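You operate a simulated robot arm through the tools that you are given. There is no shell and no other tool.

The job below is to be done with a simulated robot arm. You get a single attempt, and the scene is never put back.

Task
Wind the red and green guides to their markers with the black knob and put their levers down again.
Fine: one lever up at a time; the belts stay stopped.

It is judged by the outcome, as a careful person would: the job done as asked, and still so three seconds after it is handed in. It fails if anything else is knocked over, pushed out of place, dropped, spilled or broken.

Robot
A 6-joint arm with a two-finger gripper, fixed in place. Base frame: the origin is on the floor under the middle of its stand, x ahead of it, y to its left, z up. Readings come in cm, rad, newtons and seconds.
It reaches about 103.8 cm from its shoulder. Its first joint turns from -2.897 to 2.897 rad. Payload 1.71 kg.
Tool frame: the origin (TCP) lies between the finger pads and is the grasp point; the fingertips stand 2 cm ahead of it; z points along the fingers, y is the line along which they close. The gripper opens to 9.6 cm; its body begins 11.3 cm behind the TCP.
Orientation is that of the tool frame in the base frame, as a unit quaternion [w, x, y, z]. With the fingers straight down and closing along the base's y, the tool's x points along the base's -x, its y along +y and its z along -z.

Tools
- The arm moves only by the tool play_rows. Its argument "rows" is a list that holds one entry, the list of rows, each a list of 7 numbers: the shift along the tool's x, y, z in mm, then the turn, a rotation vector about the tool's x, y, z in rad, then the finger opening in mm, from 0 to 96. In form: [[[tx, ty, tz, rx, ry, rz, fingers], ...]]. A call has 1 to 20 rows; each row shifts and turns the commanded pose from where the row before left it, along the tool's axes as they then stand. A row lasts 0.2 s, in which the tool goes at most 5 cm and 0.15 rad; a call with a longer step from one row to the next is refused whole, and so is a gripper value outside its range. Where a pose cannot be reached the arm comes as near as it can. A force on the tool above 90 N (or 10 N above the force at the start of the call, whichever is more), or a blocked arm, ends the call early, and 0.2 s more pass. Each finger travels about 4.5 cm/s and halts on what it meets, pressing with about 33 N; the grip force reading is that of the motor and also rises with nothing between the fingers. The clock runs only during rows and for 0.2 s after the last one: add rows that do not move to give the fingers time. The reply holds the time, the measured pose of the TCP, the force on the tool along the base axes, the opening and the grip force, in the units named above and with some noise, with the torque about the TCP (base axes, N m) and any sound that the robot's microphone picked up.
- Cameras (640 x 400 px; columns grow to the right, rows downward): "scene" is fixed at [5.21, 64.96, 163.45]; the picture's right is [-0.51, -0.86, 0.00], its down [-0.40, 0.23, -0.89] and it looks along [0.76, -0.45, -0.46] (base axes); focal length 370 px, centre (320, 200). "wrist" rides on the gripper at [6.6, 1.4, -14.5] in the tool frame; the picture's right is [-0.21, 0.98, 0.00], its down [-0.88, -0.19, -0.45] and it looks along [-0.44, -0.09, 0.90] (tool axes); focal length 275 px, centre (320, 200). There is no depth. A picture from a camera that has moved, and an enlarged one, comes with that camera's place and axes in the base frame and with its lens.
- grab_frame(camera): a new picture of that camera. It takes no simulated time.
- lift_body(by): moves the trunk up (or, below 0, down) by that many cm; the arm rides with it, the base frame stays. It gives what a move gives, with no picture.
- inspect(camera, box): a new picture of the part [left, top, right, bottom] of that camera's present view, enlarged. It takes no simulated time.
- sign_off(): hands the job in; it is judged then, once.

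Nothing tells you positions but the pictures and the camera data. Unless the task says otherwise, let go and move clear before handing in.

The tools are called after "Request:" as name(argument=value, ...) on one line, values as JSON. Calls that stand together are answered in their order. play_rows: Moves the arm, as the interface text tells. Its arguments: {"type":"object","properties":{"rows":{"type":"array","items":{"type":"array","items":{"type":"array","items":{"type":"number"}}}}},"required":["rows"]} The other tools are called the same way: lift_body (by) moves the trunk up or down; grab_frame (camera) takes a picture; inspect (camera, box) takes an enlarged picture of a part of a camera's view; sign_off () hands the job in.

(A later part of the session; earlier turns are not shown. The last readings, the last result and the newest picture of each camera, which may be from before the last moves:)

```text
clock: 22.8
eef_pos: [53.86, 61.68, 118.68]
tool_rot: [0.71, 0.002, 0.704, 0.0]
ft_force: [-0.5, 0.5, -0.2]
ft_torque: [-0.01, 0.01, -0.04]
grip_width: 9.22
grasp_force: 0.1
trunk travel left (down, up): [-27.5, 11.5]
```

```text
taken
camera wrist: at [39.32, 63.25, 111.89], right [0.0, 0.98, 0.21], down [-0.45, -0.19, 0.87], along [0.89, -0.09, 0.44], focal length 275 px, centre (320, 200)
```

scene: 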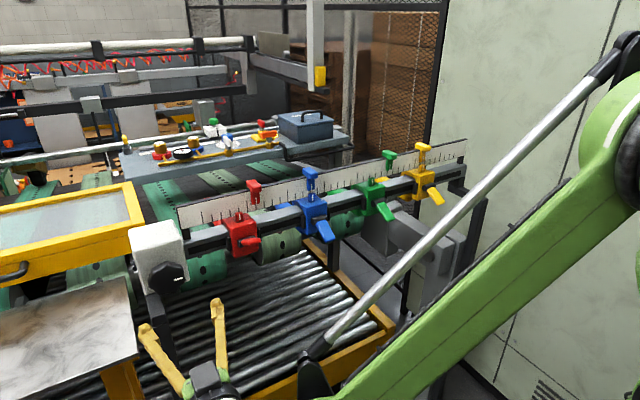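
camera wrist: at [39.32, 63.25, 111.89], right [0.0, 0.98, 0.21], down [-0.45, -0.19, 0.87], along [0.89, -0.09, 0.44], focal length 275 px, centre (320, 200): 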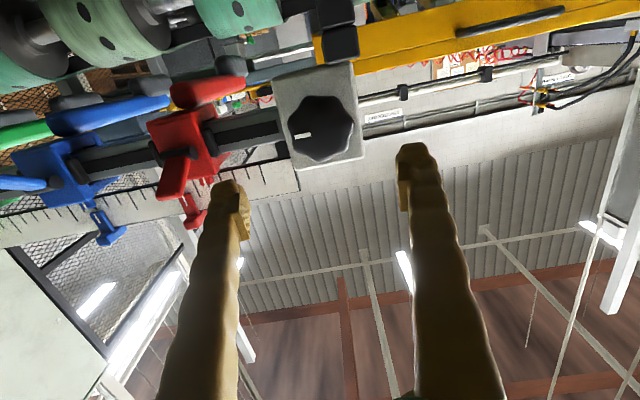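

Request:
inspect(camera="wrist", box=[250, 50, 390, 200])

Request:
inspect(camera="scene", box=[110, 210, 270, 380])

```text
2.67 times, centred on (320, 125) of wrist
camera zoom: at [39.32, 63.25, 111.89], right [0.0, 0.98, 0.21], down [-0.45, -0.19, 0.87], along [0.89, -0.09, 0.44], focal length 734 px, centre (320, 400)
```

zoom: 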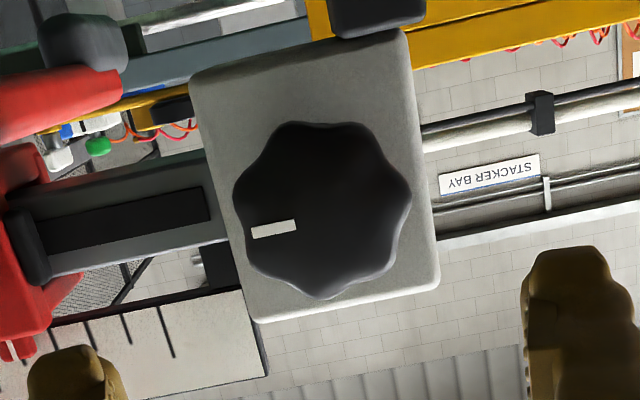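

```text
2.35 times, centred on (190, 295) of scene
camera zoom: at [5.21, 64.96, 163.45], right [-0.51, -0.86, 0.0], down [-0.4, 0.23, -0.89], along [0.76, -0.45, -0.46], focal length 870 px, centre (626, -24)
```

zoom: 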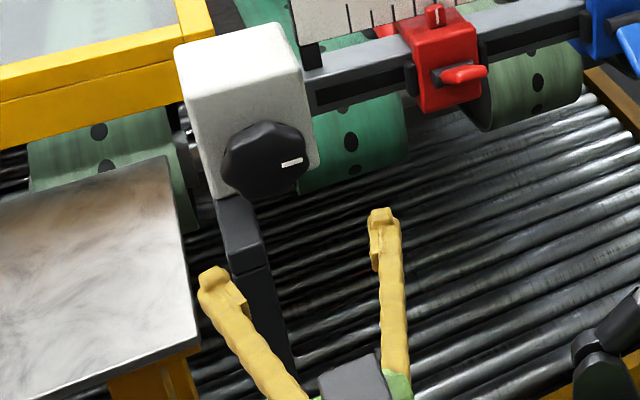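

The knob centre refines to about (67, 62, 118.0) and its diameter is about 6.6 cm. I'll approach with the fingers wide open.

Request:
play_rows(rows=[[[4, 1.5, 20, 0, 0, 0, 94], [4, 1.5, 20, 0, 0, 0, 94], [0, 0, 20, 0, 0, 0, 94], [0, 0, 20, 0, 0, 0, 94], [0, 0, 10, 0, 0, 0, 94], [0, 0, 0, 0, 0, 0, 94]]])

Request:
grab_frame(camera="wrist")

Request:
inspect(camera="scene", box=[110, 210, 270, 310])

```text
clock: 24.2
eef_pos: [62.62, 62.01, 117.79]
tool_rot: [0.711, 0.001, 0.703, 0.0]
ft_force: [0.1, -0.2, -0.3]
ft_torque: [-0.03, 0.01, 0.01]
grip_width: 9.4
grasp_force: 0.0
trunk travel left (down, up): [-27.5, 11.5]
```

```text
taken
camera wrist: at [48.28, 63.48, 111.11], right [0.0, 0.98, 0.21], down [-0.45, -0.19, 0.87], along [0.89, -0.09, 0.44], focal length 275 px, centre (320, 200)
```

wrist: 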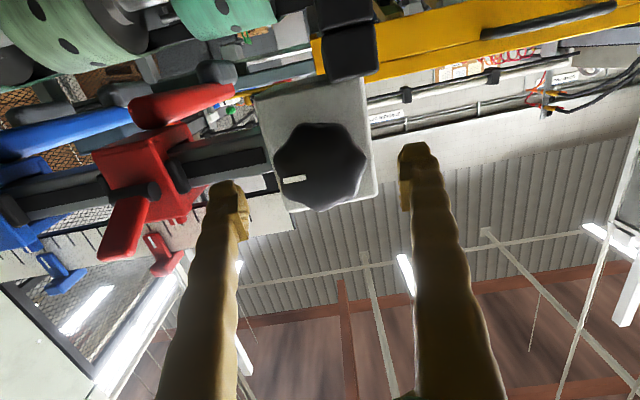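

```text
4.00 times, centred on (190, 260) of scene
camera zoom: at [5.21, 64.96, 163.45], right [-0.51, -0.86, 0.0], down [-0.4, 0.23, -0.89], along [0.76, -0.45, -0.46], focal length 1479 px, centre (840, -40)
```

zoom: 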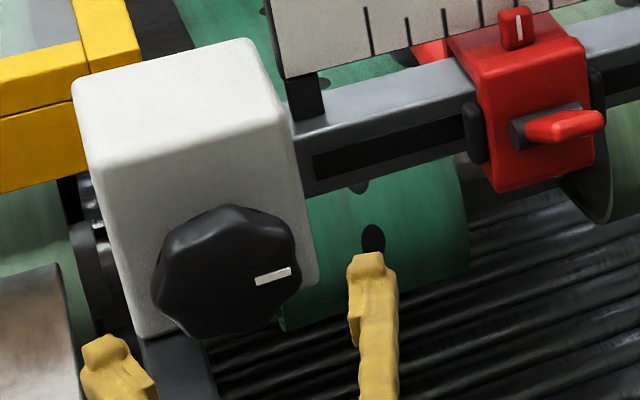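

The knob is centred on the tool axis. I'll advance the last 4 cm and close gently onto it.

Request:
play_rows(rows=[[[0, 0, 15, 0, 0, 0, 94], [0, 0, 15, 0, 0, 0, 94], [0, 0, 11, 0, 0, 0, 94], [0, 0, 0, 0, 0, 0, 94], [0, 0, 0, 0, 0, 0, 75], [0, 0, 0, 0, 0, 0, 55], [0, 0, 0, 0, 0, 0, 40], [0, 0, 0, 0, 0, 0, 40]]])

Request:
grab_frame(camera="wrist")

Request:
inspect(camera="scene", box=[110, 180, 270, 310])

```text
clock: 26.0
eef_pos: [66.71, 61.94, 117.79]
tool_rot: [0.711, 0.002, 0.703, 0.0]
ft_force: [-2.4, -6.9, -3.5]
ft_torque: [-0.02, -0.05, -0.03]
grip_width: 6.59
grasp_force: 35.1
trunk travel left (down, up): [-27.5, 11.5]
```

```text
taken
camera wrist: at [52.3, 63.47, 111.13], right [0.0, 0.98, 0.21], down [-0.45, -0.19, 0.87], along [0.89, -0.1, 0.44], focal length 275 px, centre (320, 200)
```

wrist: 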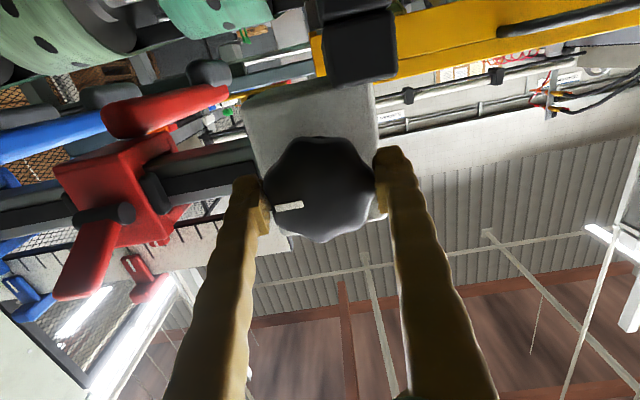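

```text
3.08 times, centred on (190, 245) of scene
camera zoom: at [5.21, 64.96, 163.45], right [-0.51, -0.86, 0.0], down [-0.4, 0.23, -0.89], along [0.76, -0.45, -0.46], focal length 1138 px, centre (720, 62)
```

zoom: 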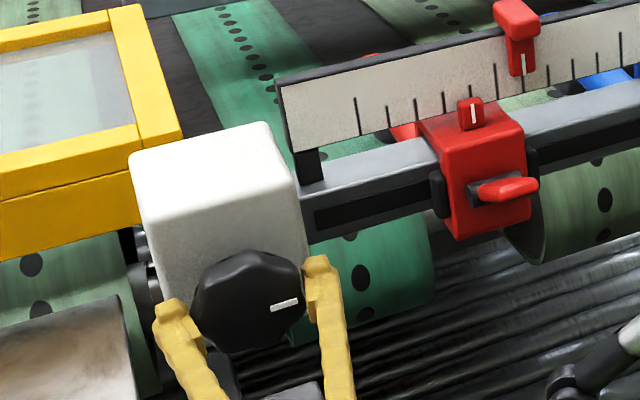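

The knob is gripped at 6.6 cm. I'll turn it 0.6 rad about +x and watch how the red guide responds.

Request:
play_rows(rows=[[[0, 0, 0, 0, 0, 0.1, 40], [0, 0, 0, 0, 0, 0.1, 40], [0, 0, 0, 0, 0, 0.1, 40], [0, 0, 0, 0, 0, 0.1, 40], [0, 0, 0, 0, 0, 0.1, 40], [0, 0, 0, 0, 0, 0.1, 40], [0, 0, 0, 0, 0, 0, 40]]])

Request:
grab_frame(camera="wrist")

Request:
inspect(camera="scene", box=[110, 180, 270, 310])

```text
clock: 27.6
eef_pos: [66.69, 62.02, 117.9]
tool_rot: [0.678, 0.211, 0.672, 0.211]
ft_force: [-18.6, -14.0, -30.3]
ft_torque: [0.02, -0.15, 0.0]
grip_width: 6.57
grasp_force: 34.4
trunk travel left (down, up): [-27.5, 11.5]
```

```text
taken
camera wrist: at [52.28, 67.0, 113.11], right [-0.01, 0.69, 0.72], down [-0.45, -0.65, 0.61], along [0.89, -0.32, 0.31], focal length 275 px, centre (320, 200)
```

wrist: 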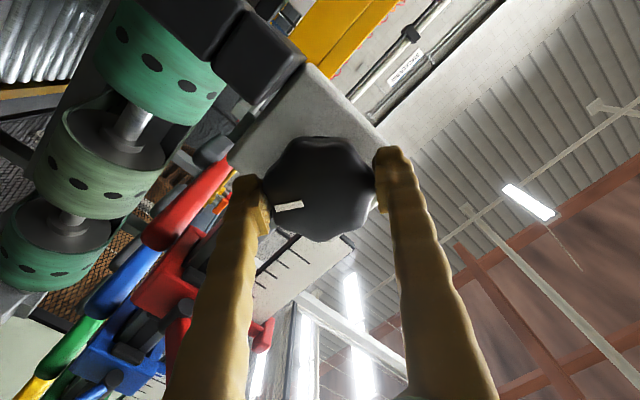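

```text
3.08 times, centred on (190, 245) of scene
camera zoom: at [5.21, 64.96, 163.45], right [-0.51, -0.86, 0.0], down [-0.4, 0.23, -0.89], along [0.76, -0.45, -0.46], focal length 1138 px, centre (720, 62)
```

zoom: 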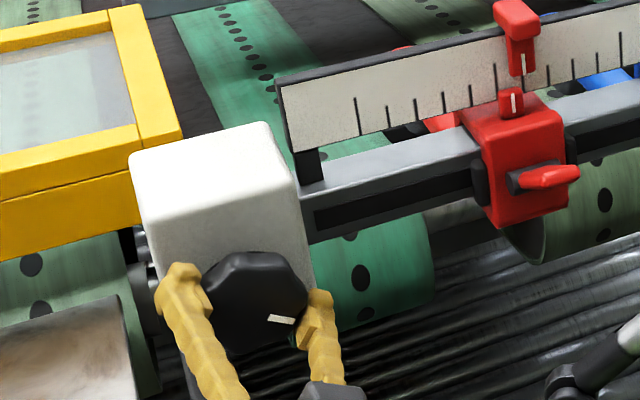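

Turning positive about +x moves red toward −y quickly, roughly 3–4 cm in 0.6 rad. It is now close to the marker, so I'll zoom in to measure before the fine adjustment.

Request:
inspect(camera="scene", box=[220, 170, 270, 220])

Request:
inspect(camera="scene", box=[285, 160, 335, 210])

Request:
inspect(camera="scene", box=[395, 135, 445, 185])

```text
8.00 times, centred on (245, 195) of scene
camera zoom: at [5.21, 64.96, 163.45], right [-0.51, -0.86, 0.0], down [-0.4, 0.23, -0.89], along [0.76, -0.45, -0.46], focal length 2958 px, centre (920, 240)
```

zoom: 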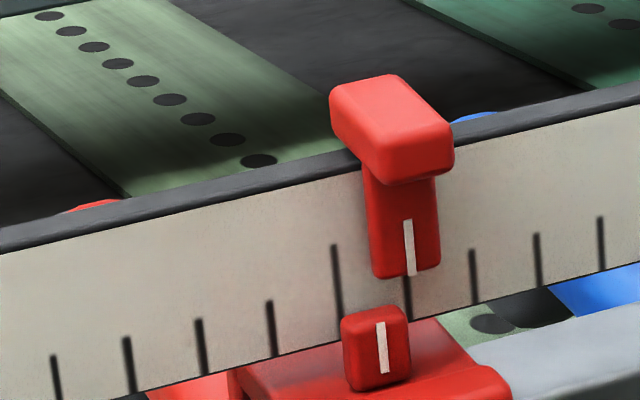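

```text
8.00 times, centred on (310, 185) of scene
camera zoom: at [5.21, 64.96, 163.45], right [-0.51, -0.86, 0.0], down [-0.4, 0.23, -0.89], along [0.76, -0.45, -0.46], focal length 2958 px, centre (400, 320)
```

zoom: 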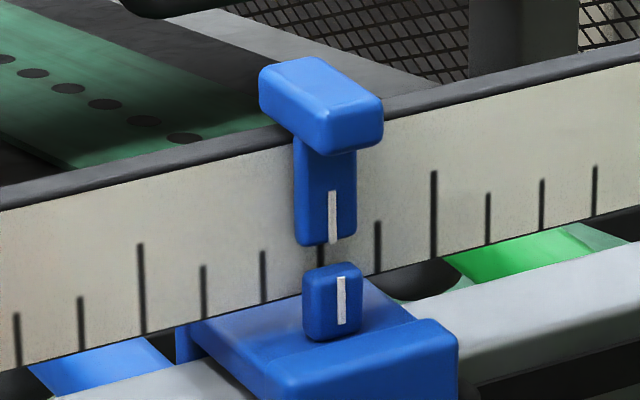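

```text
8.00 times, centred on (420, 160) of scene
camera zoom: at [5.21, 64.96, 163.45], right [-0.51, -0.86, 0.0], down [-0.4, 0.23, -0.89], along [0.76, -0.45, -0.46], focal length 2958 px, centre (-480, 520)
```

zoom: 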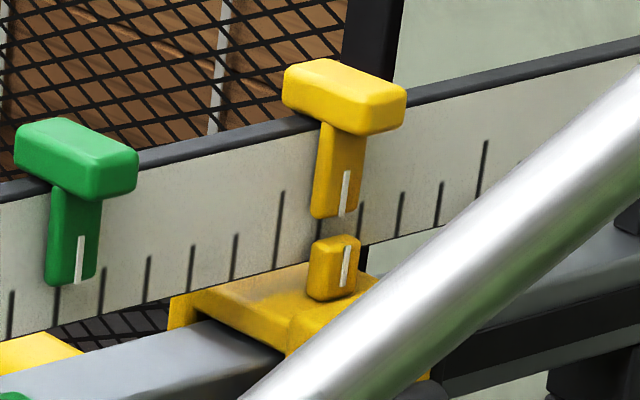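

Request:
play_rows(rows=[[[0, 0, 0, 0, 0, 0.07, 40], [0, 0, 0, 0, 0, 0.07, 40], [0, 0, 0, 0, 0, 0.06, 40], [0, 0, 0, 0, 0, 0, 40]]])

Request:
inspect(camera="scene", box=[220, 170, 270, 220])

Request:
inspect(camera="wrist", box=[120, 120, 360, 400])

```text
clock: 28.6
eef_pos: [66.78, 62.07, 117.91]
tool_rot: [0.654, 0.275, 0.647, 0.278]
ft_force: [-12.7, -5.5, -18.5]
ft_torque: [0.1, -0.1, 0.07]
grip_width: 6.6
grasp_force: 34.7
trunk travel left (down, up): [-27.5, 11.5]
```

```text
8.00 times, centred on (245, 195) of scene
camera zoom: at [5.21, 64.96, 163.45], right [-0.51, -0.86, 0.0], down [-0.4, 0.23, -0.89], along [0.76, -0.45, -0.46], focal length 2958 px, centre (920, 240)
```

zoom: 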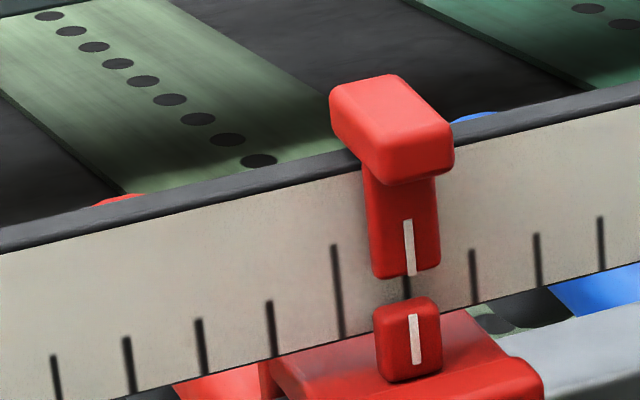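

```text
1.43 times, centred on (240, 260) of wrist
camera zoom: at [52.27, 67.81, 114.17], right [-0.01, 0.53, 0.85], down [-0.45, -0.76, 0.47], along [0.89, -0.38, 0.25], focal length 393 px, centre (434, 114)
```

zoom: 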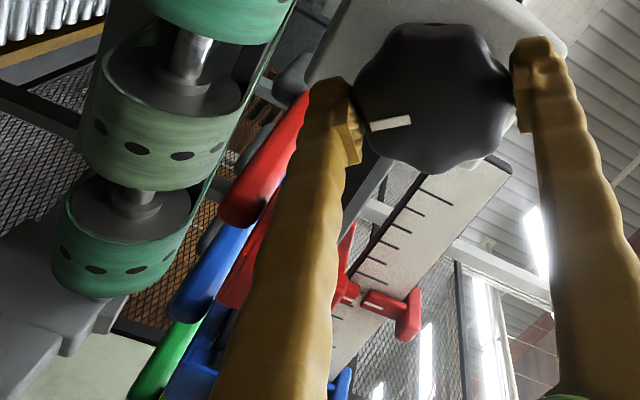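

About 2–3 mm remains. I'll zoom further to read the line positions accurately.

Request:
inspect(camera="scene", box=[236, 192, 260, 218])

Request:
inspect(camera="scene", box=[291, 180, 315, 206])

```text
15.38 times, centred on (248, 205) of scene
camera zoom: at [5.21, 64.96, 163.45], right [-0.51, -0.86, 0.0], down [-0.4, 0.23, -0.89], along [0.76, -0.45, -0.46], focal length 5688 px, centre (1428, 123)
```

zoom: 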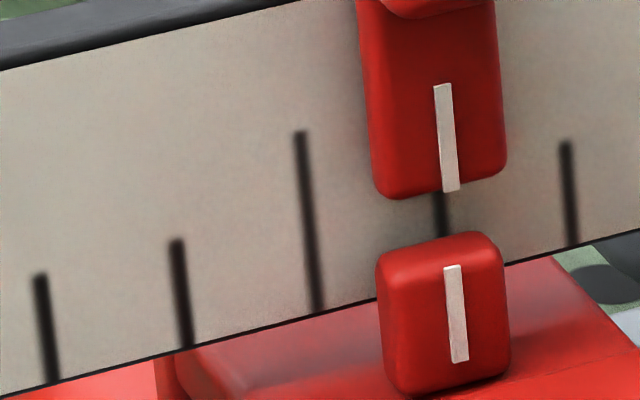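

```text
15.38 times, centred on (303, 193) of scene
camera zoom: at [5.21, 64.96, 163.45], right [-0.51, -0.86, 0.0], down [-0.4, 0.23, -0.89], along [0.76, -0.45, -0.46], focal length 5688 px, centre (582, 308)
```

zoom: 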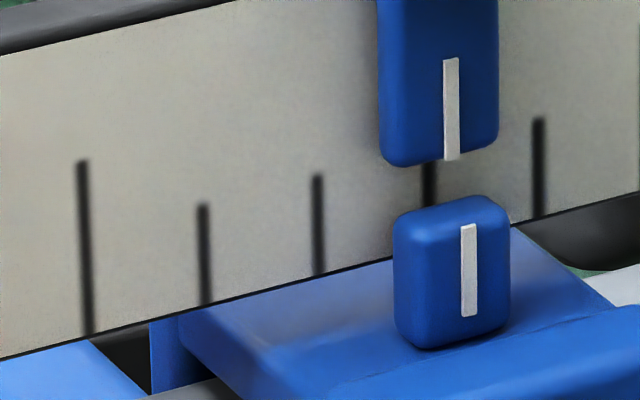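

Using the aligned blue pair as a parallax reference, red needs about 2.4 mm more, or 0.054 rad.

Request:
play_rows(rows=[[[0, 0, 0, 0, 0, 0.03, 40], [0, 0, 0, 0, 0, 0.024, 40], [0, 0, 0, 0, 0, 0, 40], [0, 0, 0, 0, 0, 0, 40]]])

Request:
inspect(camera="scene", box=[236, 192, 260, 218])

```text
clock: 29.6
eef_pos: [66.66, 62.02, 118.03]
tool_rot: [0.647, 0.292, 0.64, 0.294]
ft_force: [-8.8, -2.2, -17.9]
ft_torque: [0.01, -0.09, -0.07]
grip_width: 6.57
grasp_force: 35.1
trunk travel left (down, up): [-27.5, 11.5]
```

```text
15.38 times, centred on (248, 205) of scene
camera zoom: at [5.21, 64.96, 163.45], right [-0.51, -0.86, 0.0], down [-0.4, 0.23, -0.89], along [0.76, -0.45, -0.46], focal length 5688 px, centre (1428, 123)
```

zoom: 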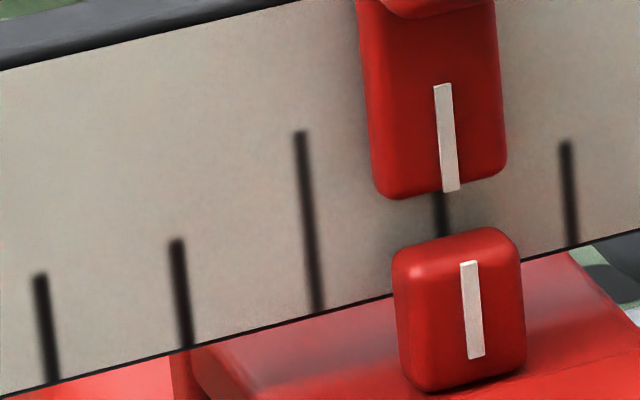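

Red now matches the aligned pattern: the index top is at 468.5 px against an expected 469. I'll release the knob, back away, and verify it stayed.

Request:
play_rows(rows=[[[0, 0, 0, 0, 0, 0, 60], [0, 0, 0, 0, 0, 0, 75], [0, 0, 0, 0, 0, 0, 94], [0, 0, 0, 0, 0, 0, 94], [0, 0, -15, 0, 0, 0, 94], [0, 0, -25, 0, 0, 0, 94], [0, 0, -30, 0, 0, 0, 94], [0, 0, -30, 0, 0, 0, 94], [0, 0, 0, 0, 0, 0, 94]]])

Request:
inspect(camera="scene", box=[236, 192, 260, 218])

Request:
grab_frame(camera="scene")

```text
clock: 31.6
eef_pos: [56.65, 61.98, 117.6]
tool_rot: [0.647, 0.293, 0.64, 0.293]
ft_force: [-0.1, 0.3, 0.7]
ft_torque: [0.0, 0.02, 0.0]
grip_width: 9.4
grasp_force: 0.0
trunk travel left (down, up): [-27.5, 11.5]
```

```text
15.38 times, centred on (248, 205) of scene
camera zoom: at [5.21, 64.96, 163.45], right [-0.51, -0.86, 0.0], down [-0.4, 0.23, -0.89], along [0.76, -0.45, -0.46], focal length 5688 px, centre (1428, 123)
```

zoom: 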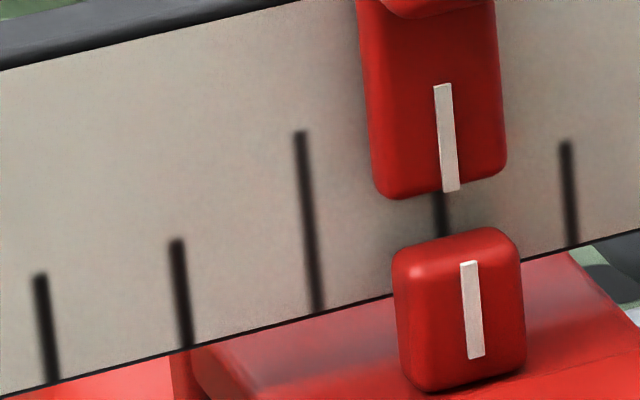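

```text
taken
```

scene: 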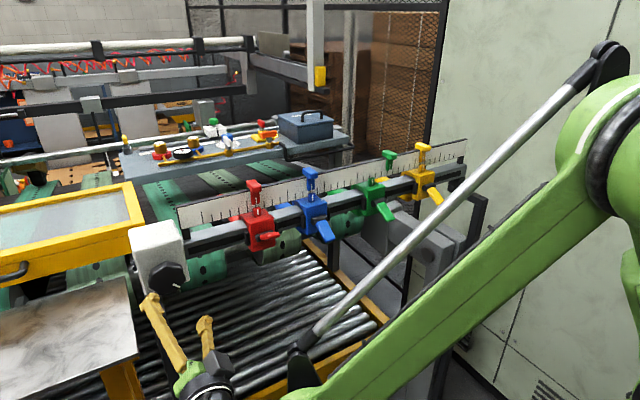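

Red is still aligned. Next I'll roll the wrist back, close the fingers, tilt to the forward-down pose used before, and move above the red lever, now at about y≈39.4, to push it down.

Request:
play_rows(rows=[[[0, 0, -10, 0, 0, -0.142, 80], [0, 0, -10, 0, 0, -0.142, 50], [0, 0, -10, 0, 0, -0.142, 20], [0, 0, 0, 0, 0, -0.142, 0], [0, 0, 0, 0, 0, -0.142, 0], [0, 0, 0, 0, 0, -0.144, 0], [0, 0, 0, 0, 0, 0, 0]]])

```text
clock: 33.2
eef_pos: [53.76, 62.16, 117.78]
tool_rot: [0.71, 0.001, 0.704, 0.0]
ft_force: [0.1, -0.1, -0.3]
ft_torque: [0.01, -0.01, 0.0]
grip_width: 0.0
grasp_force: 29.6
trunk travel left (down, up): [-27.5, 11.5]
```

Request:
play_rows(rows=[[[0, 0, 0, 0, 0.066, 0, 0], [0, 0, 0, 0, 0.066, 0, 0], [0, 0, 0, 0, 0.066, 0, 0], [0, 0, 0, 0, 0.066, 0, 0], [0, 0, 0, 0, 0.066, 0, 0], [0, 0, 0, 0, 0.066, 0, 0], [0, 0, 0, 0, 0.066, 0, 0], [0, 0, 0, 0, 0.066, 0, 0], [0, 0, 0, 0, 0.066, 0, 0], [0, 0, 0, 0, 0.066, 0, 0], [0, 0, 0, 0, 0, 0, 0]]])

```text
clock: 35.6
eef_pos: [53.71, 62.06, 117.89]
tool_rot: [0.444, 0.002, 0.896, 0.001]
ft_force: [0.3, 0.4, -0.6]
ft_torque: [0.02, 0.01, -0.01]
grip_width: 0.0
grasp_force: 29.4
trunk travel left (down, up): [-27.5, 11.5]
```

Request:
play_rows(rows=[[[-16, -28.3, 2, 0, 0, 0, 0], [-16, -28.3, 2, 0, 0, 0, 0], [-16, -28.3, 2, 0, 0, 0, 0], [-16, -28.3, 2, 0, 0, 0, 0], [-16, -28.3, 2, 0, 0, 0, 0], [-16, -28.3, 2, 0, 0, 0, 0], [-16, -28.3, 2, 0, 0, 0, 0], [-16, -28.3, 2, 0, 0, 0, 0], [0, 0, 0, 0, 0, 0, 0]]])

Request:
grab_frame(camera="wrist")

Request:
inspect(camera="scene", box=[200, 170, 320, 270])

```text
clock: 37.6
eef_pos: [62.67, 39.32, 126.98]
tool_rot: [0.445, 0.001, 0.896, 0.0]
ft_force: [-0.6, 0.0, 0.2]
ft_torque: [0.01, -0.03, 0.03]
grip_width: 0.01
grasp_force: 29.5
trunk travel left (down, up): [-27.5, 11.5]
```

```text
taken
camera wrist: at [47.17, 40.72, 130.48], right [0.13, 0.98, 0.17], down [0.18, -0.19, 0.97], along [0.98, -0.09, -0.2], focal length 275 px, centre (320, 200)
```

wrist: 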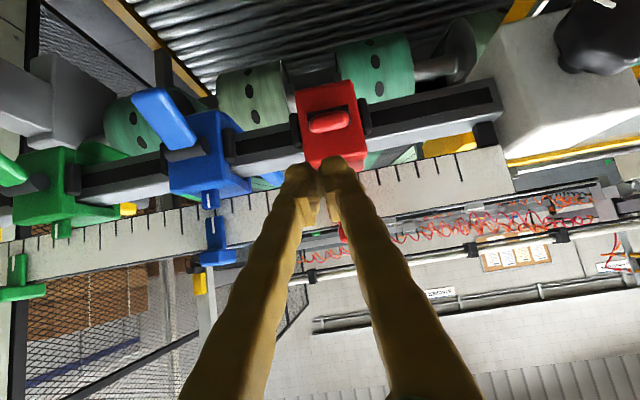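

```text
4.00 times, centred on (260, 220) of scene
camera zoom: at [5.21, 64.96, 163.45], right [-0.51, -0.86, 0.0], down [-0.4, 0.23, -0.89], along [0.76, -0.45, -0.46], focal length 1479 px, centre (560, 120)
```

zoom: 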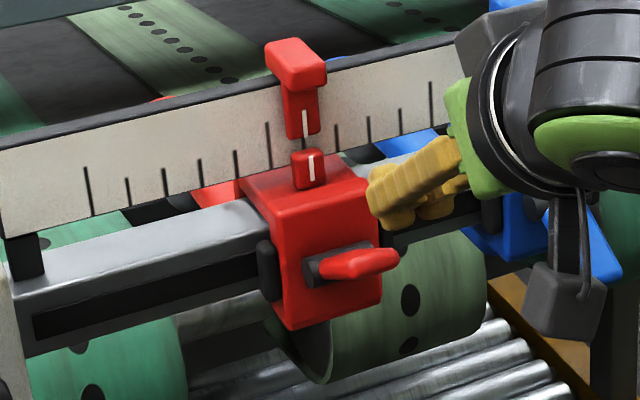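

The lever is actually at y≈40.5, so I'll shift over and position the closed fingers just above it.

Request:
play_rows(rows=[[[1.2, 4, 13.2, 0, 0, 0, 0], [1.2, 4, 13.2, 0, 0, 0, 0], [1.2, 4, 13.2, 0, 0, 0, 0], [0, 0, 0, 0, 0, 0, 0]]])

Request:
inspect(camera="wrist", box=[220, 60, 440, 260])

Request:
inspect(camera="scene", box=[200, 170, 320, 270])

```text
clock: 38.6
eef_pos: [65.71, 40.4, 124.25]
tool_rot: [0.445, 0.001, 0.896, 0.002]
ft_force: [0.1, -0.3, -0.1]
ft_torque: [-0.03, 0.01, 0.02]
grip_width: 0.0
grasp_force: 29.5
trunk travel left (down, up): [-27.5, 11.5]
```

```text
2.00 times, centred on (330, 160) of wrist
camera zoom: at [50.13, 41.87, 127.79], right [0.13, 0.98, 0.17], down [0.18, -0.19, 0.97], along [0.98, -0.09, -0.2], focal length 551 px, centre (300, 280)
```

zoom: 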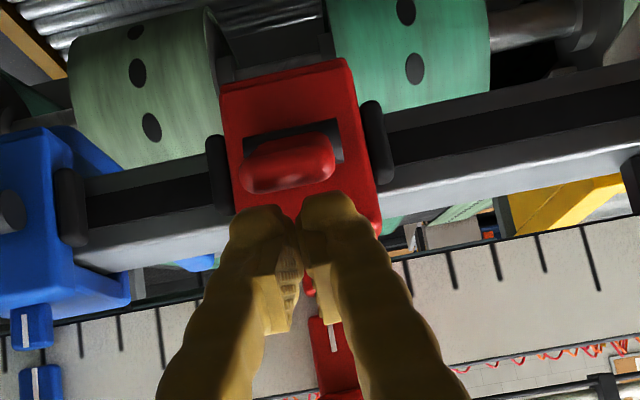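

```text
4.00 times, centred on (260, 220) of scene
camera zoom: at [5.21, 64.96, 163.45], right [-0.51, -0.86, 0.0], down [-0.4, 0.23, -0.89], along [0.76, -0.45, -0.46], focal length 1479 px, centre (560, 120)
```

zoom: 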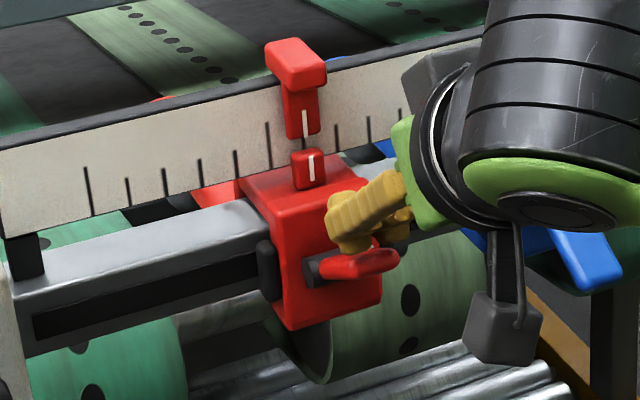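

Request:
play_rows(rows=[[[4, 0, 3, 0, 0, 0, 0], [4, 0, 3, 0, 0, 0, 0], [4, 0, 3, 0, 0, 0, 0], [4, 0, 3, 0, 0, 0, 0], [0, 0, 0, 0, 0, 0, 0]]])

Request:
inspect(camera="scene", box=[200, 170, 320, 270])

```text
clock: 39.8
eef_pos: [65.45, 40.42, 122.25]
tool_rot: [0.445, 0.001, 0.896, 0.0]
ft_force: [0.5, 0.1, -0.5]
ft_torque: [-0.01, -0.01, -0.01]
grip_width: 0.0
grasp_force: 29.1
trunk travel left (down, up): [-27.5, 11.5]
```

```text
4.00 times, centred on (260, 220) of scene
camera zoom: at [5.21, 64.96, 163.45], right [-0.51, -0.86, 0.0], down [-0.4, 0.23, -0.89], along [0.76, -0.45, -0.46], focal length 1479 px, centre (560, 120)
```

zoom: 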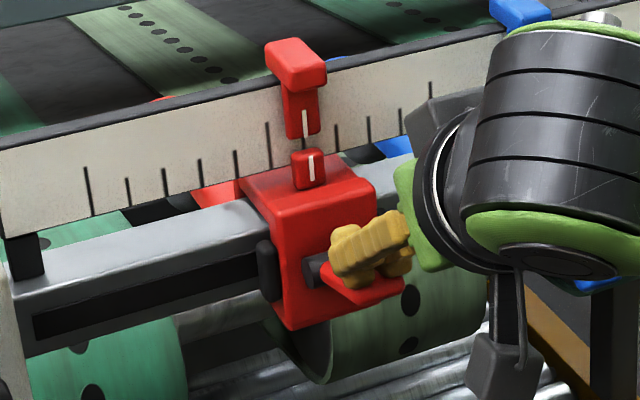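

Request:
play_rows(rows=[[[4, 0, 3, 0, 0, 0, 0], [4, 0, 3, 0, 0, 0, 0], [4, 0, 3, 0, 0, 0, 0], [4, 0, 3, 0, 0, 0, 0], [0, 0, 0, 0, 0, 0, 0]]])

Request:
inspect(camera="scene", box=[200, 170, 320, 270])

Request:
inspect(camera="wrist", box=[220, 60, 440, 260])

```text
clock: 41.0
eef_pos: [65.6, 40.41, 120.18]
tool_rot: [0.445, 0.001, 0.896, 0.001]
ft_force: [-0.8, -0.1, 0.8]
ft_torque: [-0.03, 0.0, -0.01]
grip_width: 0.01
grasp_force: 29.5
trunk travel left (down, up): [-27.5, 11.5]
```

```text
4.00 times, centred on (260, 220) of scene
camera zoom: at [5.21, 64.96, 163.45], right [-0.51, -0.86, 0.0], down [-0.4, 0.23, -0.89], along [0.76, -0.45, -0.46], focal length 1479 px, centre (560, 120)
```

zoom: 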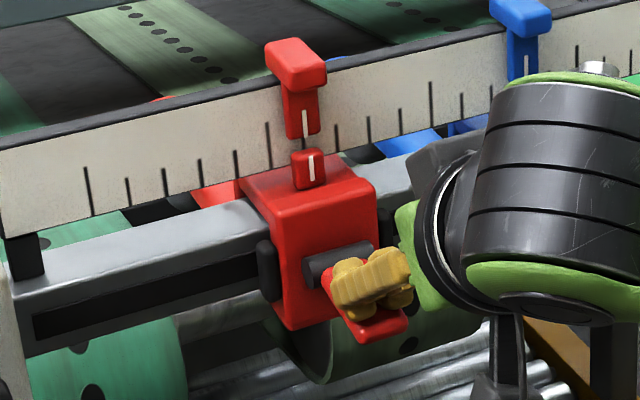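

```text
2.00 times, centred on (330, 160) of wrist
camera zoom: at [50.04, 41.93, 123.75], right [0.13, 0.98, 0.17], down [0.18, -0.19, 0.97], along [0.98, -0.09, -0.2], focal length 551 px, centre (300, 280)
```

zoom: 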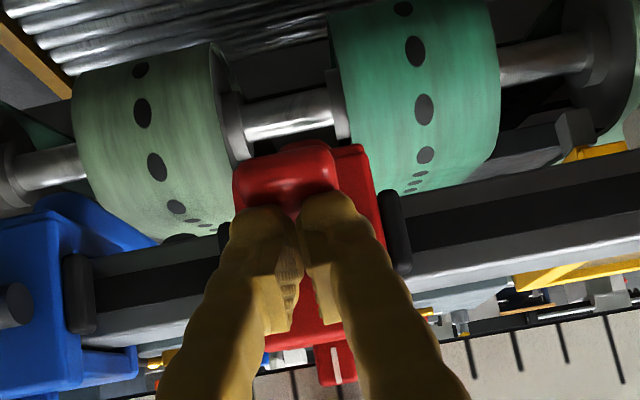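

The lever is following down with little resistance. I'll continue to the lower stop.

Request:
play_rows(rows=[[[4, 0, 3, 0, 0, 0, 0], [4, 0, 3, 0, 0, 0, 0], [4, 0, 3, 0, 0, 0, 0], [4, 0, 3, 0, 0, 0, 0], [0, 0, 0, 0, 0, 0, 0]]])

Request:
inspect(camera="scene", box=[200, 170, 320, 270])

Request:
inspect(camera="wrist", box=[220, 60, 440, 260])

```text
clock: 42.2
eef_pos: [65.43, 40.5, 118.29]
tool_rot: [0.445, 0.002, 0.896, 0.0]
ft_force: [-1.0, 0.7, 15.4]
ft_torque: [0.01, -0.1, 0.04]
grip_width: 0.59
grasp_force: 29.7
trunk travel left (down, up): [-27.5, 11.5]
```

```text
4.00 times, centred on (260, 220) of scene
camera zoom: at [5.21, 64.96, 163.45], right [-0.51, -0.86, 0.0], down [-0.4, 0.23, -0.89], along [0.76, -0.45, -0.46], focal length 1479 px, centre (560, 120)
```

zoom: 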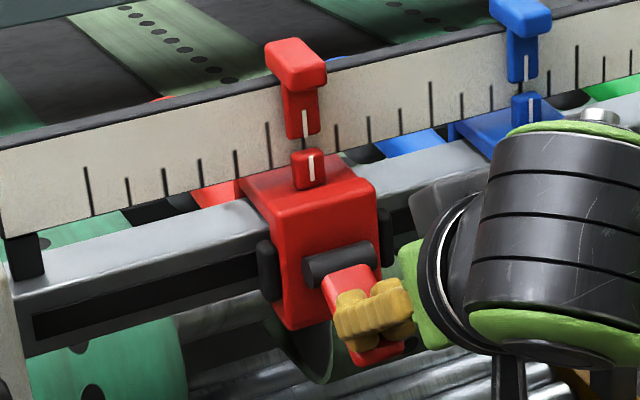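

```text
2.00 times, centred on (330, 160) of wrist
camera zoom: at [49.93, 41.94, 121.82], right [0.13, 0.98, 0.17], down [0.18, -0.19, 0.97], along [0.98, -0.09, -0.19], focal length 551 px, centre (300, 280)
```

zoom: 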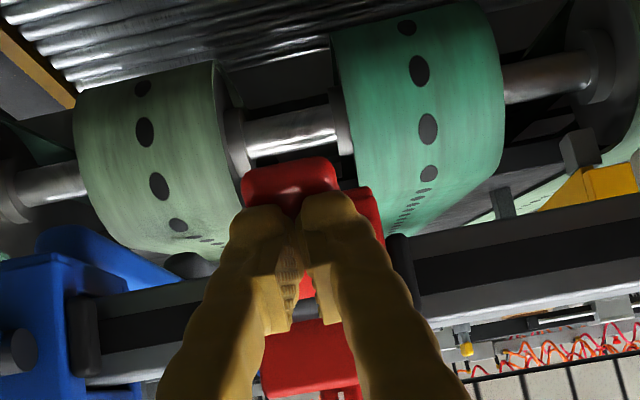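

Request:
play_rows(rows=[[[2.4, 0, 1.8, 0, 0, 0, 0], [2.4, 0, 1.8, 0, 0, 0, 0], [0, 0, 0, 0, 0, 0, 0]]])

Request:
inspect(camera="scene", box=[200, 170, 320, 270])

```text
clock: 43.0
eef_pos: [65.07, 40.43, 117.94]
tool_rot: [0.446, 0.001, 0.895, 0.001]
ft_force: [-4.7, -0.4, 25.1]
ft_torque: [-0.03, -0.16, 0.09]
grip_width: 0.61
grasp_force: 29.2
trunk travel left (down, up): [-27.5, 11.5]
```

```text
4.00 times, centred on (260, 220) of scene
camera zoom: at [5.21, 64.96, 163.45], right [-0.51, -0.86, 0.0], down [-0.4, 0.23, -0.89], along [0.76, -0.45, -0.46], focal length 1479 px, centre (560, 120)
```

zoom: 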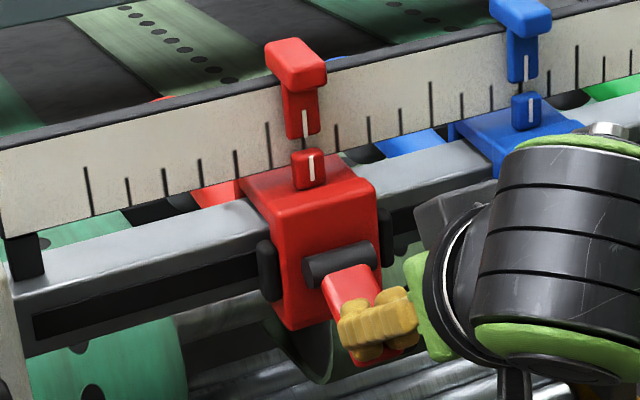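

Request:
play_rows(rows=[[[1, 0, 4, 0, 0, 0, 0], [1, 0, 4, 0, 0, 0, 0], [0, 0, 0, 0, 0, 0, 0]]])

Request:
inspect(camera="scene", box=[200, 170, 320, 270])

```text
clock: 43.8
eef_pos: [64.94, 40.34, 117.74]
tool_rot: [0.447, 0.001, 0.895, 0.002]
ft_force: [-72.3, -3.8, 44.5]
ft_torque: [-0.08, 0.88, -0.07]
grip_width: 0.61
grasp_force: 29.1
trunk travel left (down, up): [-27.5, 11.5]
```

```text
4.00 times, centred on (260, 220) of scene
camera zoom: at [5.21, 64.96, 163.45], right [-0.51, -0.86, 0.0], down [-0.4, 0.23, -0.89], along [0.76, -0.45, -0.46], focal length 1479 px, centre (560, 120)
```

zoom: 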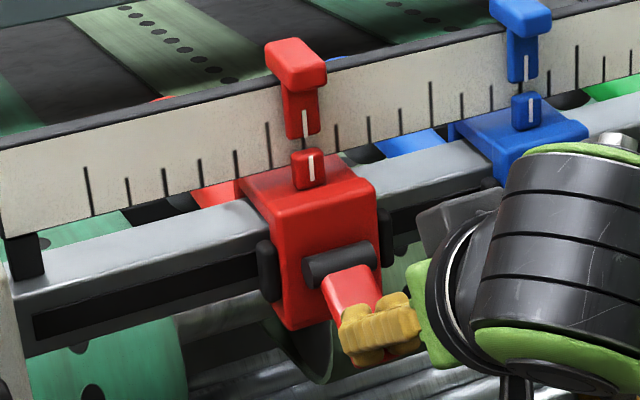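

There is a strong reaction now, which means the lever is at its lower stop. I'll back off and check the lever and alignment.

Request:
play_rows(rows=[[[0, 0, -15, 0, 0, 0, 0], [0, 0, -30, 0, 0, 0, 0], [0, 0, -40, 0, 0, 0, 20], [0, 0, 0, 0, 0, 0, 30]]])

Request:
inspect(camera="scene", box=[236, 192, 260, 218])

Request:
inspect(camera="scene", box=[200, 170, 360, 270])

Request:
grab_frame(camera="wrist")

```text
clock: 45.0
eef_pos: [58.6, 39.31, 122.23]
tool_rot: [0.443, 0.003, 0.896, 0.0]
ft_force: [0.5, 0.2, 0.1]
ft_torque: [0.03, 0.02, 0.02]
grip_width: 3.01
grasp_force: 0.0
trunk travel left (down, up): [-27.5, 11.5]
stopped in row 4: the arm was blocked; the commanded pose is now the measured one
```

```text
15.38 times, centred on (248, 205) of scene
camera zoom: at [5.21, 64.96, 163.45], right [-0.51, -0.86, 0.0], down [-0.4, 0.23, -0.89], along [0.76, -0.45, -0.46], focal length 5688 px, centre (1428, 123)
```

zoom: 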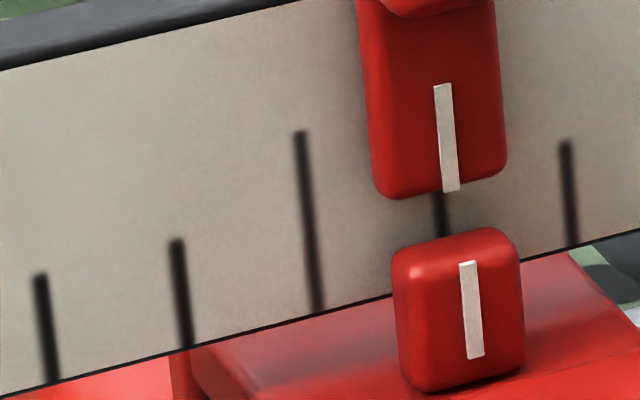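

```text
4.00 times, centred on (280, 220) of scene
camera zoom: at [5.21, 64.96, 163.45], right [-0.51, -0.86, 0.0], down [-0.4, 0.23, -0.89], along [0.76, -0.45, -0.46], focal length 1479 px, centre (480, 120)
```

zoom: 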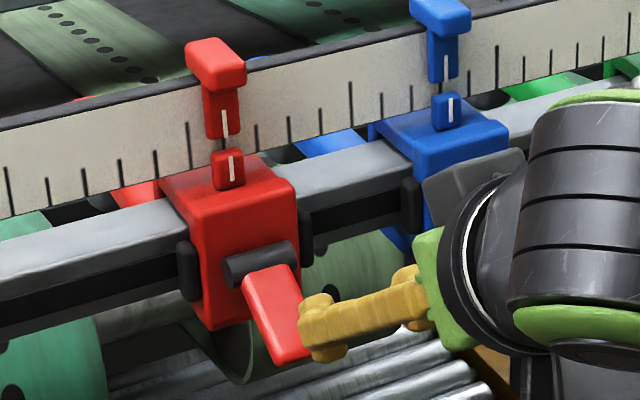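

```text
taken
camera wrist: at [42.98, 40.87, 125.8], right [0.13, 0.98, 0.17], down [0.18, -0.19, 0.97], along [0.98, -0.1, -0.2], focal length 275 px, centre (320, 200)
```

wrist: 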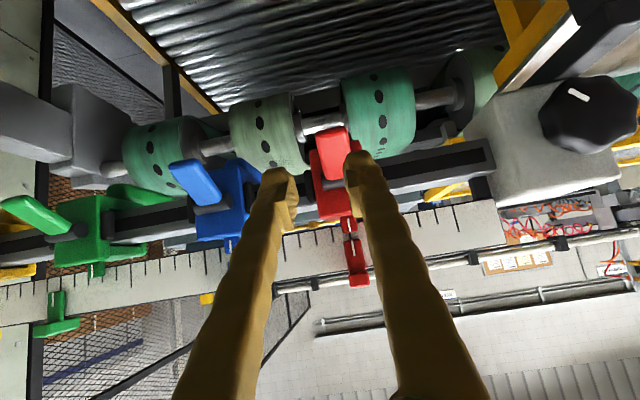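

Red is finished: its lever is down and the marks are aligned. Next is green, so I'll travel along −y at a safe distance (with smaller steps to avoid lag) to in front of its lever.

Request:
play_rows(rows=[[[0, -10, -5, 0, 0, 0, 40], [0, -22, 0, 0, 0, 0, 60], [0, -24, 0, 0, 0, 0, 60], [0, -24, 0, 0, 0, 0, 60], [0, -24, 0, 0, 0, 0, 60], [0, -24, 0, 0, 0, 0, 60], [0, -24, 0, 0, 0, 0, 60], [0, -24, 0, 0, 0, 0, 60], [0, -24, 0, 0, 0, 0, 60], [0, -24, 0, 0, 0, 0, 60], [0, -24, 0, 0, 0, 0, 60], [0, -24, 0, 0, 0, 0, 60], [0, -24, 0, 0, 0, 0, 60], [0, -12, 0, 0, 0, 0, 60], [0, 0, 0, 0, 0, 0, 60]]])

Request:
grab_frame(camera="wrist")

Request:
grab_frame(camera="scene")

```text
clock: 48.2
eef_pos: [58.19, 9.25, 122.4]
tool_rot: [0.444, 0.002, 0.896, 0.0]
ft_force: [0.5, -0.5, -0.8]
ft_torque: [0.04, -0.01, 0.02]
grip_width: 6.01
grasp_force: 0.0
trunk travel left (down, up): [-27.5, 11.5]
```

```text
taken
camera wrist: at [42.67, 10.72, 125.98], right [0.13, 0.98, 0.17], down [0.18, -0.19, 0.97], along [0.98, -0.09, -0.2], focal length 275 px, centre (320, 200)
```

wrist: 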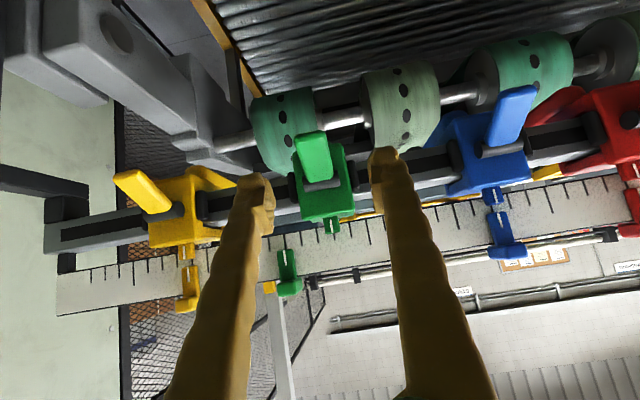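

```text
taken
```

scene: 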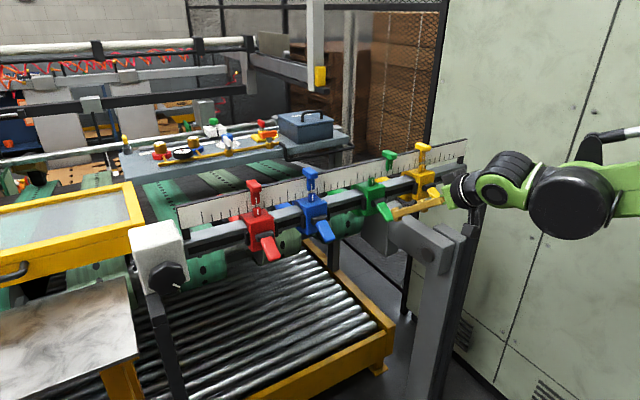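

Green's lever is at y≈8.5. I'll approach with the same straddle pose that worked for red.

Request:
play_rows(rows=[[[-0.2, -4, 10, 0, 0, 0, 60], [-0.2, -3.5, 20, 0, 0, 0, 60], [-0.2, 0, 20, 0, 0, 0, 60], [-0.2, 0, 20, 0, 0, 0, 60], [-0.2, 0, 20, 0, 0, 0, 60], [0, 0, 19, 0, 0, 0, 60], [0, 0, 0, 0, 0, 0, 60]]])

Request:
grab_frame(camera="wrist")

Request:
inspect(camera="scene", box=[320, 140, 480, 240])

```text
clock: 49.8
eef_pos: [67.32, 8.51, 115.86]
tool_rot: [0.443, 0.001, 0.897, 0.001]
ft_force: [-0.7, 0.2, -0.1]
ft_torque: [0.04, 0.03, 0.0]
grip_width: 6.0
grasp_force: 0.1
trunk travel left (down, up): [-27.5, 11.5]
```

```text
taken
camera wrist: at [51.76, 10.03, 119.35], right [0.13, 0.98, 0.17], down [0.18, -0.19, 0.97], along [0.98, -0.09, -0.2], focal length 275 px, centre (320, 200)
```

wrist: 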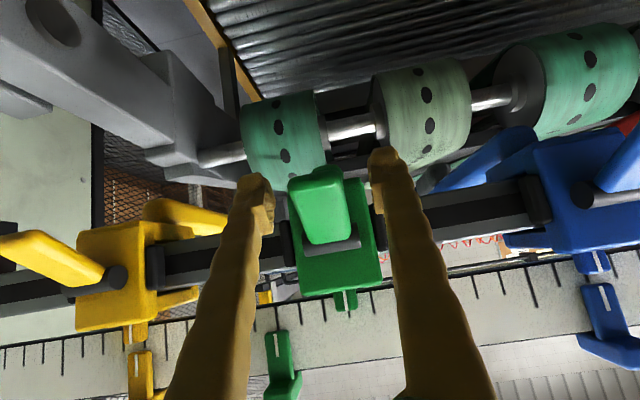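

```text
4.00 times, centred on (400, 190) of scene
camera zoom: at [5.21, 64.96, 163.45], right [-0.51, -0.86, 0.0], down [-0.4, 0.23, -0.89], along [0.76, -0.45, -0.46], focal length 1479 px, centre (0, 240)
```

zoom: 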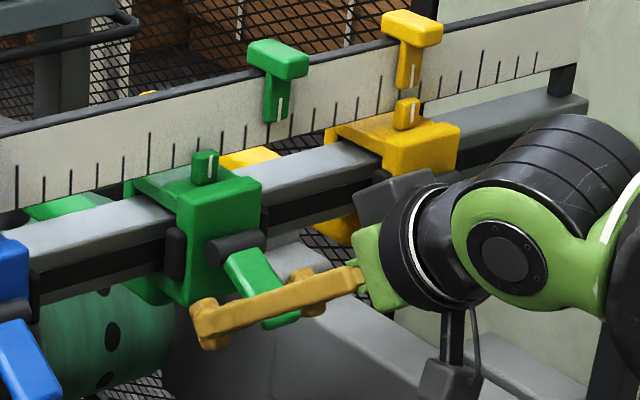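

Request:
play_rows(rows=[[[0, 0, 0, 0, 0, 0, 35], [0, 0, 0, 0, 0, 0, 20], [0, 0, 0, 0, 0, 0, 10], [0, 0, 0, 0, 0, 0, 5]]])

```text
clock: 50.8
eef_pos: [67.19, 8.52, 115.88]
tool_rot: [0.443, 0.001, 0.896, 0.001]
ft_force: [0.7, -5.2, -0.6]
ft_torque: [-0.09, 0.07, 0.41]
grip_width: 2.7
grasp_force: 34.8
trunk travel left (down, up): [-27.5, 11.5]
```

The grip is well centred with little side force. I'll lift the green lever along the same arc.

Request:
play_rows(rows=[[[-3, 0, -5.6, 0, 0, 0, 5], [-3, 0, -5.6, 0, 0, 0, 5], [-4.4, 0, -4.5, 0, 0, 0, 5], [-4.4, 0, -4.5, 0, 0, 0, 5], [0, 0, 0, 0, 0, 0, 5]]])

Request:
inspect(camera="scene", box=[320, 140, 480, 240])

```text
clock: 52.0
eef_pos: [66.51, 8.45, 118.18]
tool_rot: [0.442, 0.002, 0.897, 0.0]
ft_force: [-5.6, -1.4, -20.0]
ft_torque: [0.01, 0.8, 0.0]
grip_width: 2.92
grasp_force: 34.7
trunk travel left (down, up): [-27.5, 11.5]
```

```text
4.00 times, centred on (400, 190) of scene
camera zoom: at [5.21, 64.96, 163.45], right [-0.51, -0.86, 0.0], down [-0.4, 0.23, -0.89], along [0.76, -0.45, -0.46], focal length 1479 px, centre (0, 240)
```

zoom: 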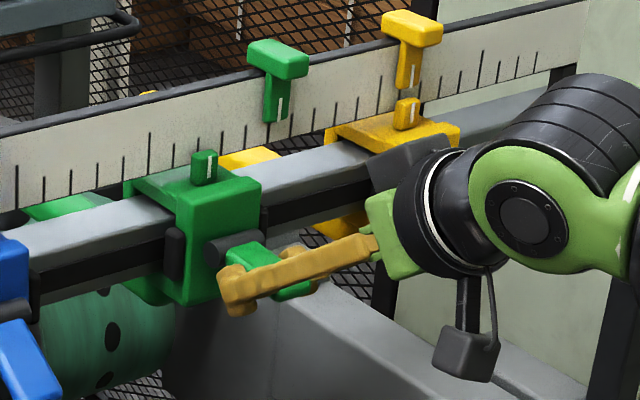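

Request:
play_rows(rows=[[[-4.7, 0, -2.7, 0, 0, 0, 5], [-4.7, 0, -2.7, 0, 0, 0, 5], [-5.2, 0, -1.5, 0, 0, 0, 5], [-5.2, 0, -1.5, 0, 0, 0, 5], [0, 0, 0, 0, 0, 0, 5]]])

Request:
inspect(camera="scene", box=[320, 140, 480, 240])

Request:
inspect(camera="wrist", box=[220, 100, 440, 300])

```text
clock: 53.2
eef_pos: [67.03, 8.54, 120.25]
tool_rot: [0.442, 0.002, 0.897, 0.0]
ft_force: [-10.6, -0.9, -21.5]
ft_torque: [-0.01, 1.01, -0.01]
grip_width: 2.9
grasp_force: 35.0
trunk travel left (down, up): [-27.5, 11.5]
```

```text
4.00 times, centred on (400, 190) of scene
camera zoom: at [5.21, 64.96, 163.45], right [-0.51, -0.86, 0.0], down [-0.4, 0.23, -0.89], along [0.76, -0.45, -0.46], focal length 1479 px, centre (0, 240)
```

zoom: 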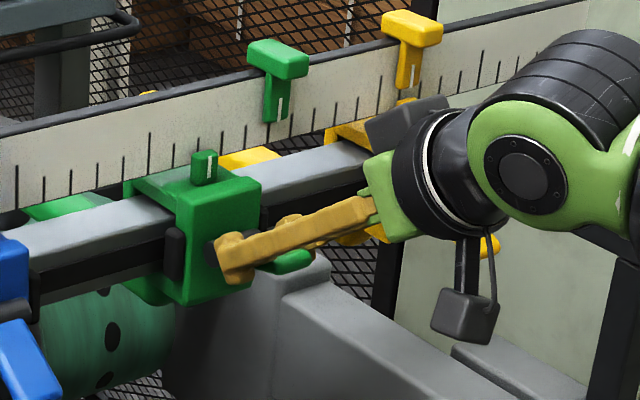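

```text
2.00 times, centred on (330, 200) of wrist
camera zoom: at [51.58, 10.0, 123.8], right [0.13, 0.98, 0.17], down [0.18, -0.19, 0.97], along [0.98, -0.09, -0.2], focal length 551 px, centre (300, 200)
```

zoom: 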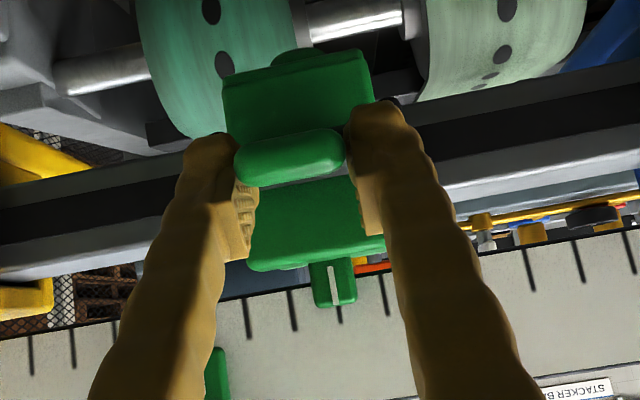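

Request:
play_rows(rows=[[[-3.1, 0, -0.4, 0, 0, 0, 5], [-2.5, 0, 0, 0, 0, 0, 5], [0, 0, 0, 0, 0, 0, 5]]])

Request:
inspect(camera="wrist", box=[220, 100, 440, 300])

```text
clock: 54.0
eef_pos: [67.3, 8.54, 120.81]
tool_rot: [0.443, 0.001, 0.897, 0.001]
ft_force: [-16.4, 0.8, -17.3]
ft_torque: [0.02, 1.03, -0.02]
grip_width: 2.91
grasp_force: 35.5
trunk travel left (down, up): [-27.5, 11.5]
```

```text
2.00 times, centred on (330, 200) of wrist
camera zoom: at [51.86, 9.99, 124.28], right [0.13, 0.98, 0.17], down [0.18, -0.19, 0.97], along [0.98, -0.09, -0.2], focal length 551 px, centre (300, 200)
```

zoom: 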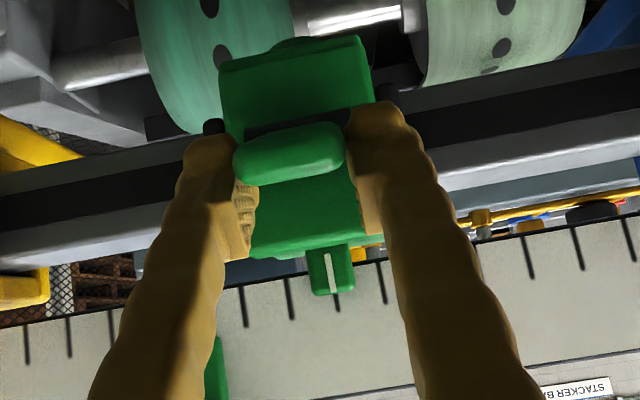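

Request:
play_rows(rows=[[[-3, 0, 0.5, 0, 0, 0, 5], [-2.5, 0, 0.5, 0, 0, 0, 5], [0, 0, 0, 0, 0, 0, 5]]])

Request:
inspect(camera="wrist", box=[220, 100, 440, 300])

Request:
inspect(camera="scene", box=[320, 140, 480, 240])

```text
clock: 54.8
eef_pos: [67.77, 8.57, 121.12]
tool_rot: [0.443, 0.002, 0.896, 0.0]
ft_force: [-22.7, -2.0, -11.5]
ft_torque: [-0.02, 1.05, 0.02]
grip_width: 2.92
grasp_force: 35.2
trunk travel left (down, up): [-27.5, 11.5]
```

```text
2.00 times, centred on (330, 200) of wrist
camera zoom: at [52.22, 10.0, 124.66], right [0.13, 0.98, 0.17], down [0.18, -0.19, 0.97], along [0.98, -0.09, -0.2], focal length 551 px, centre (300, 200)
```

zoom: 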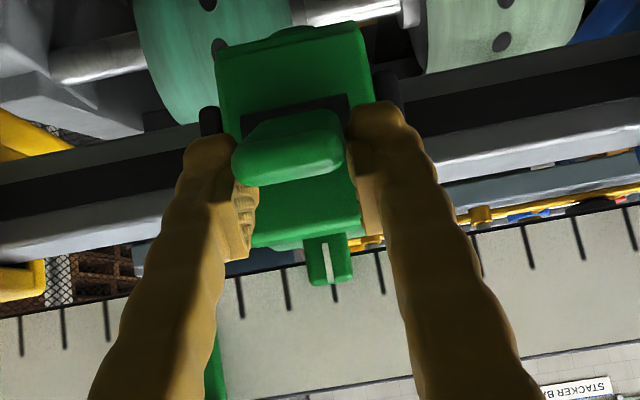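

```text
4.00 times, centred on (400, 190) of scene
camera zoom: at [5.21, 64.96, 163.45], right [-0.51, -0.86, 0.0], down [-0.4, 0.23, -0.89], along [0.76, -0.45, -0.46], focal length 1479 px, centre (0, 240)
```

zoom: 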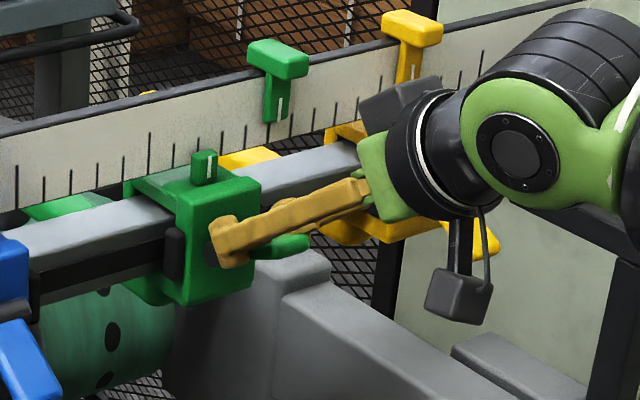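

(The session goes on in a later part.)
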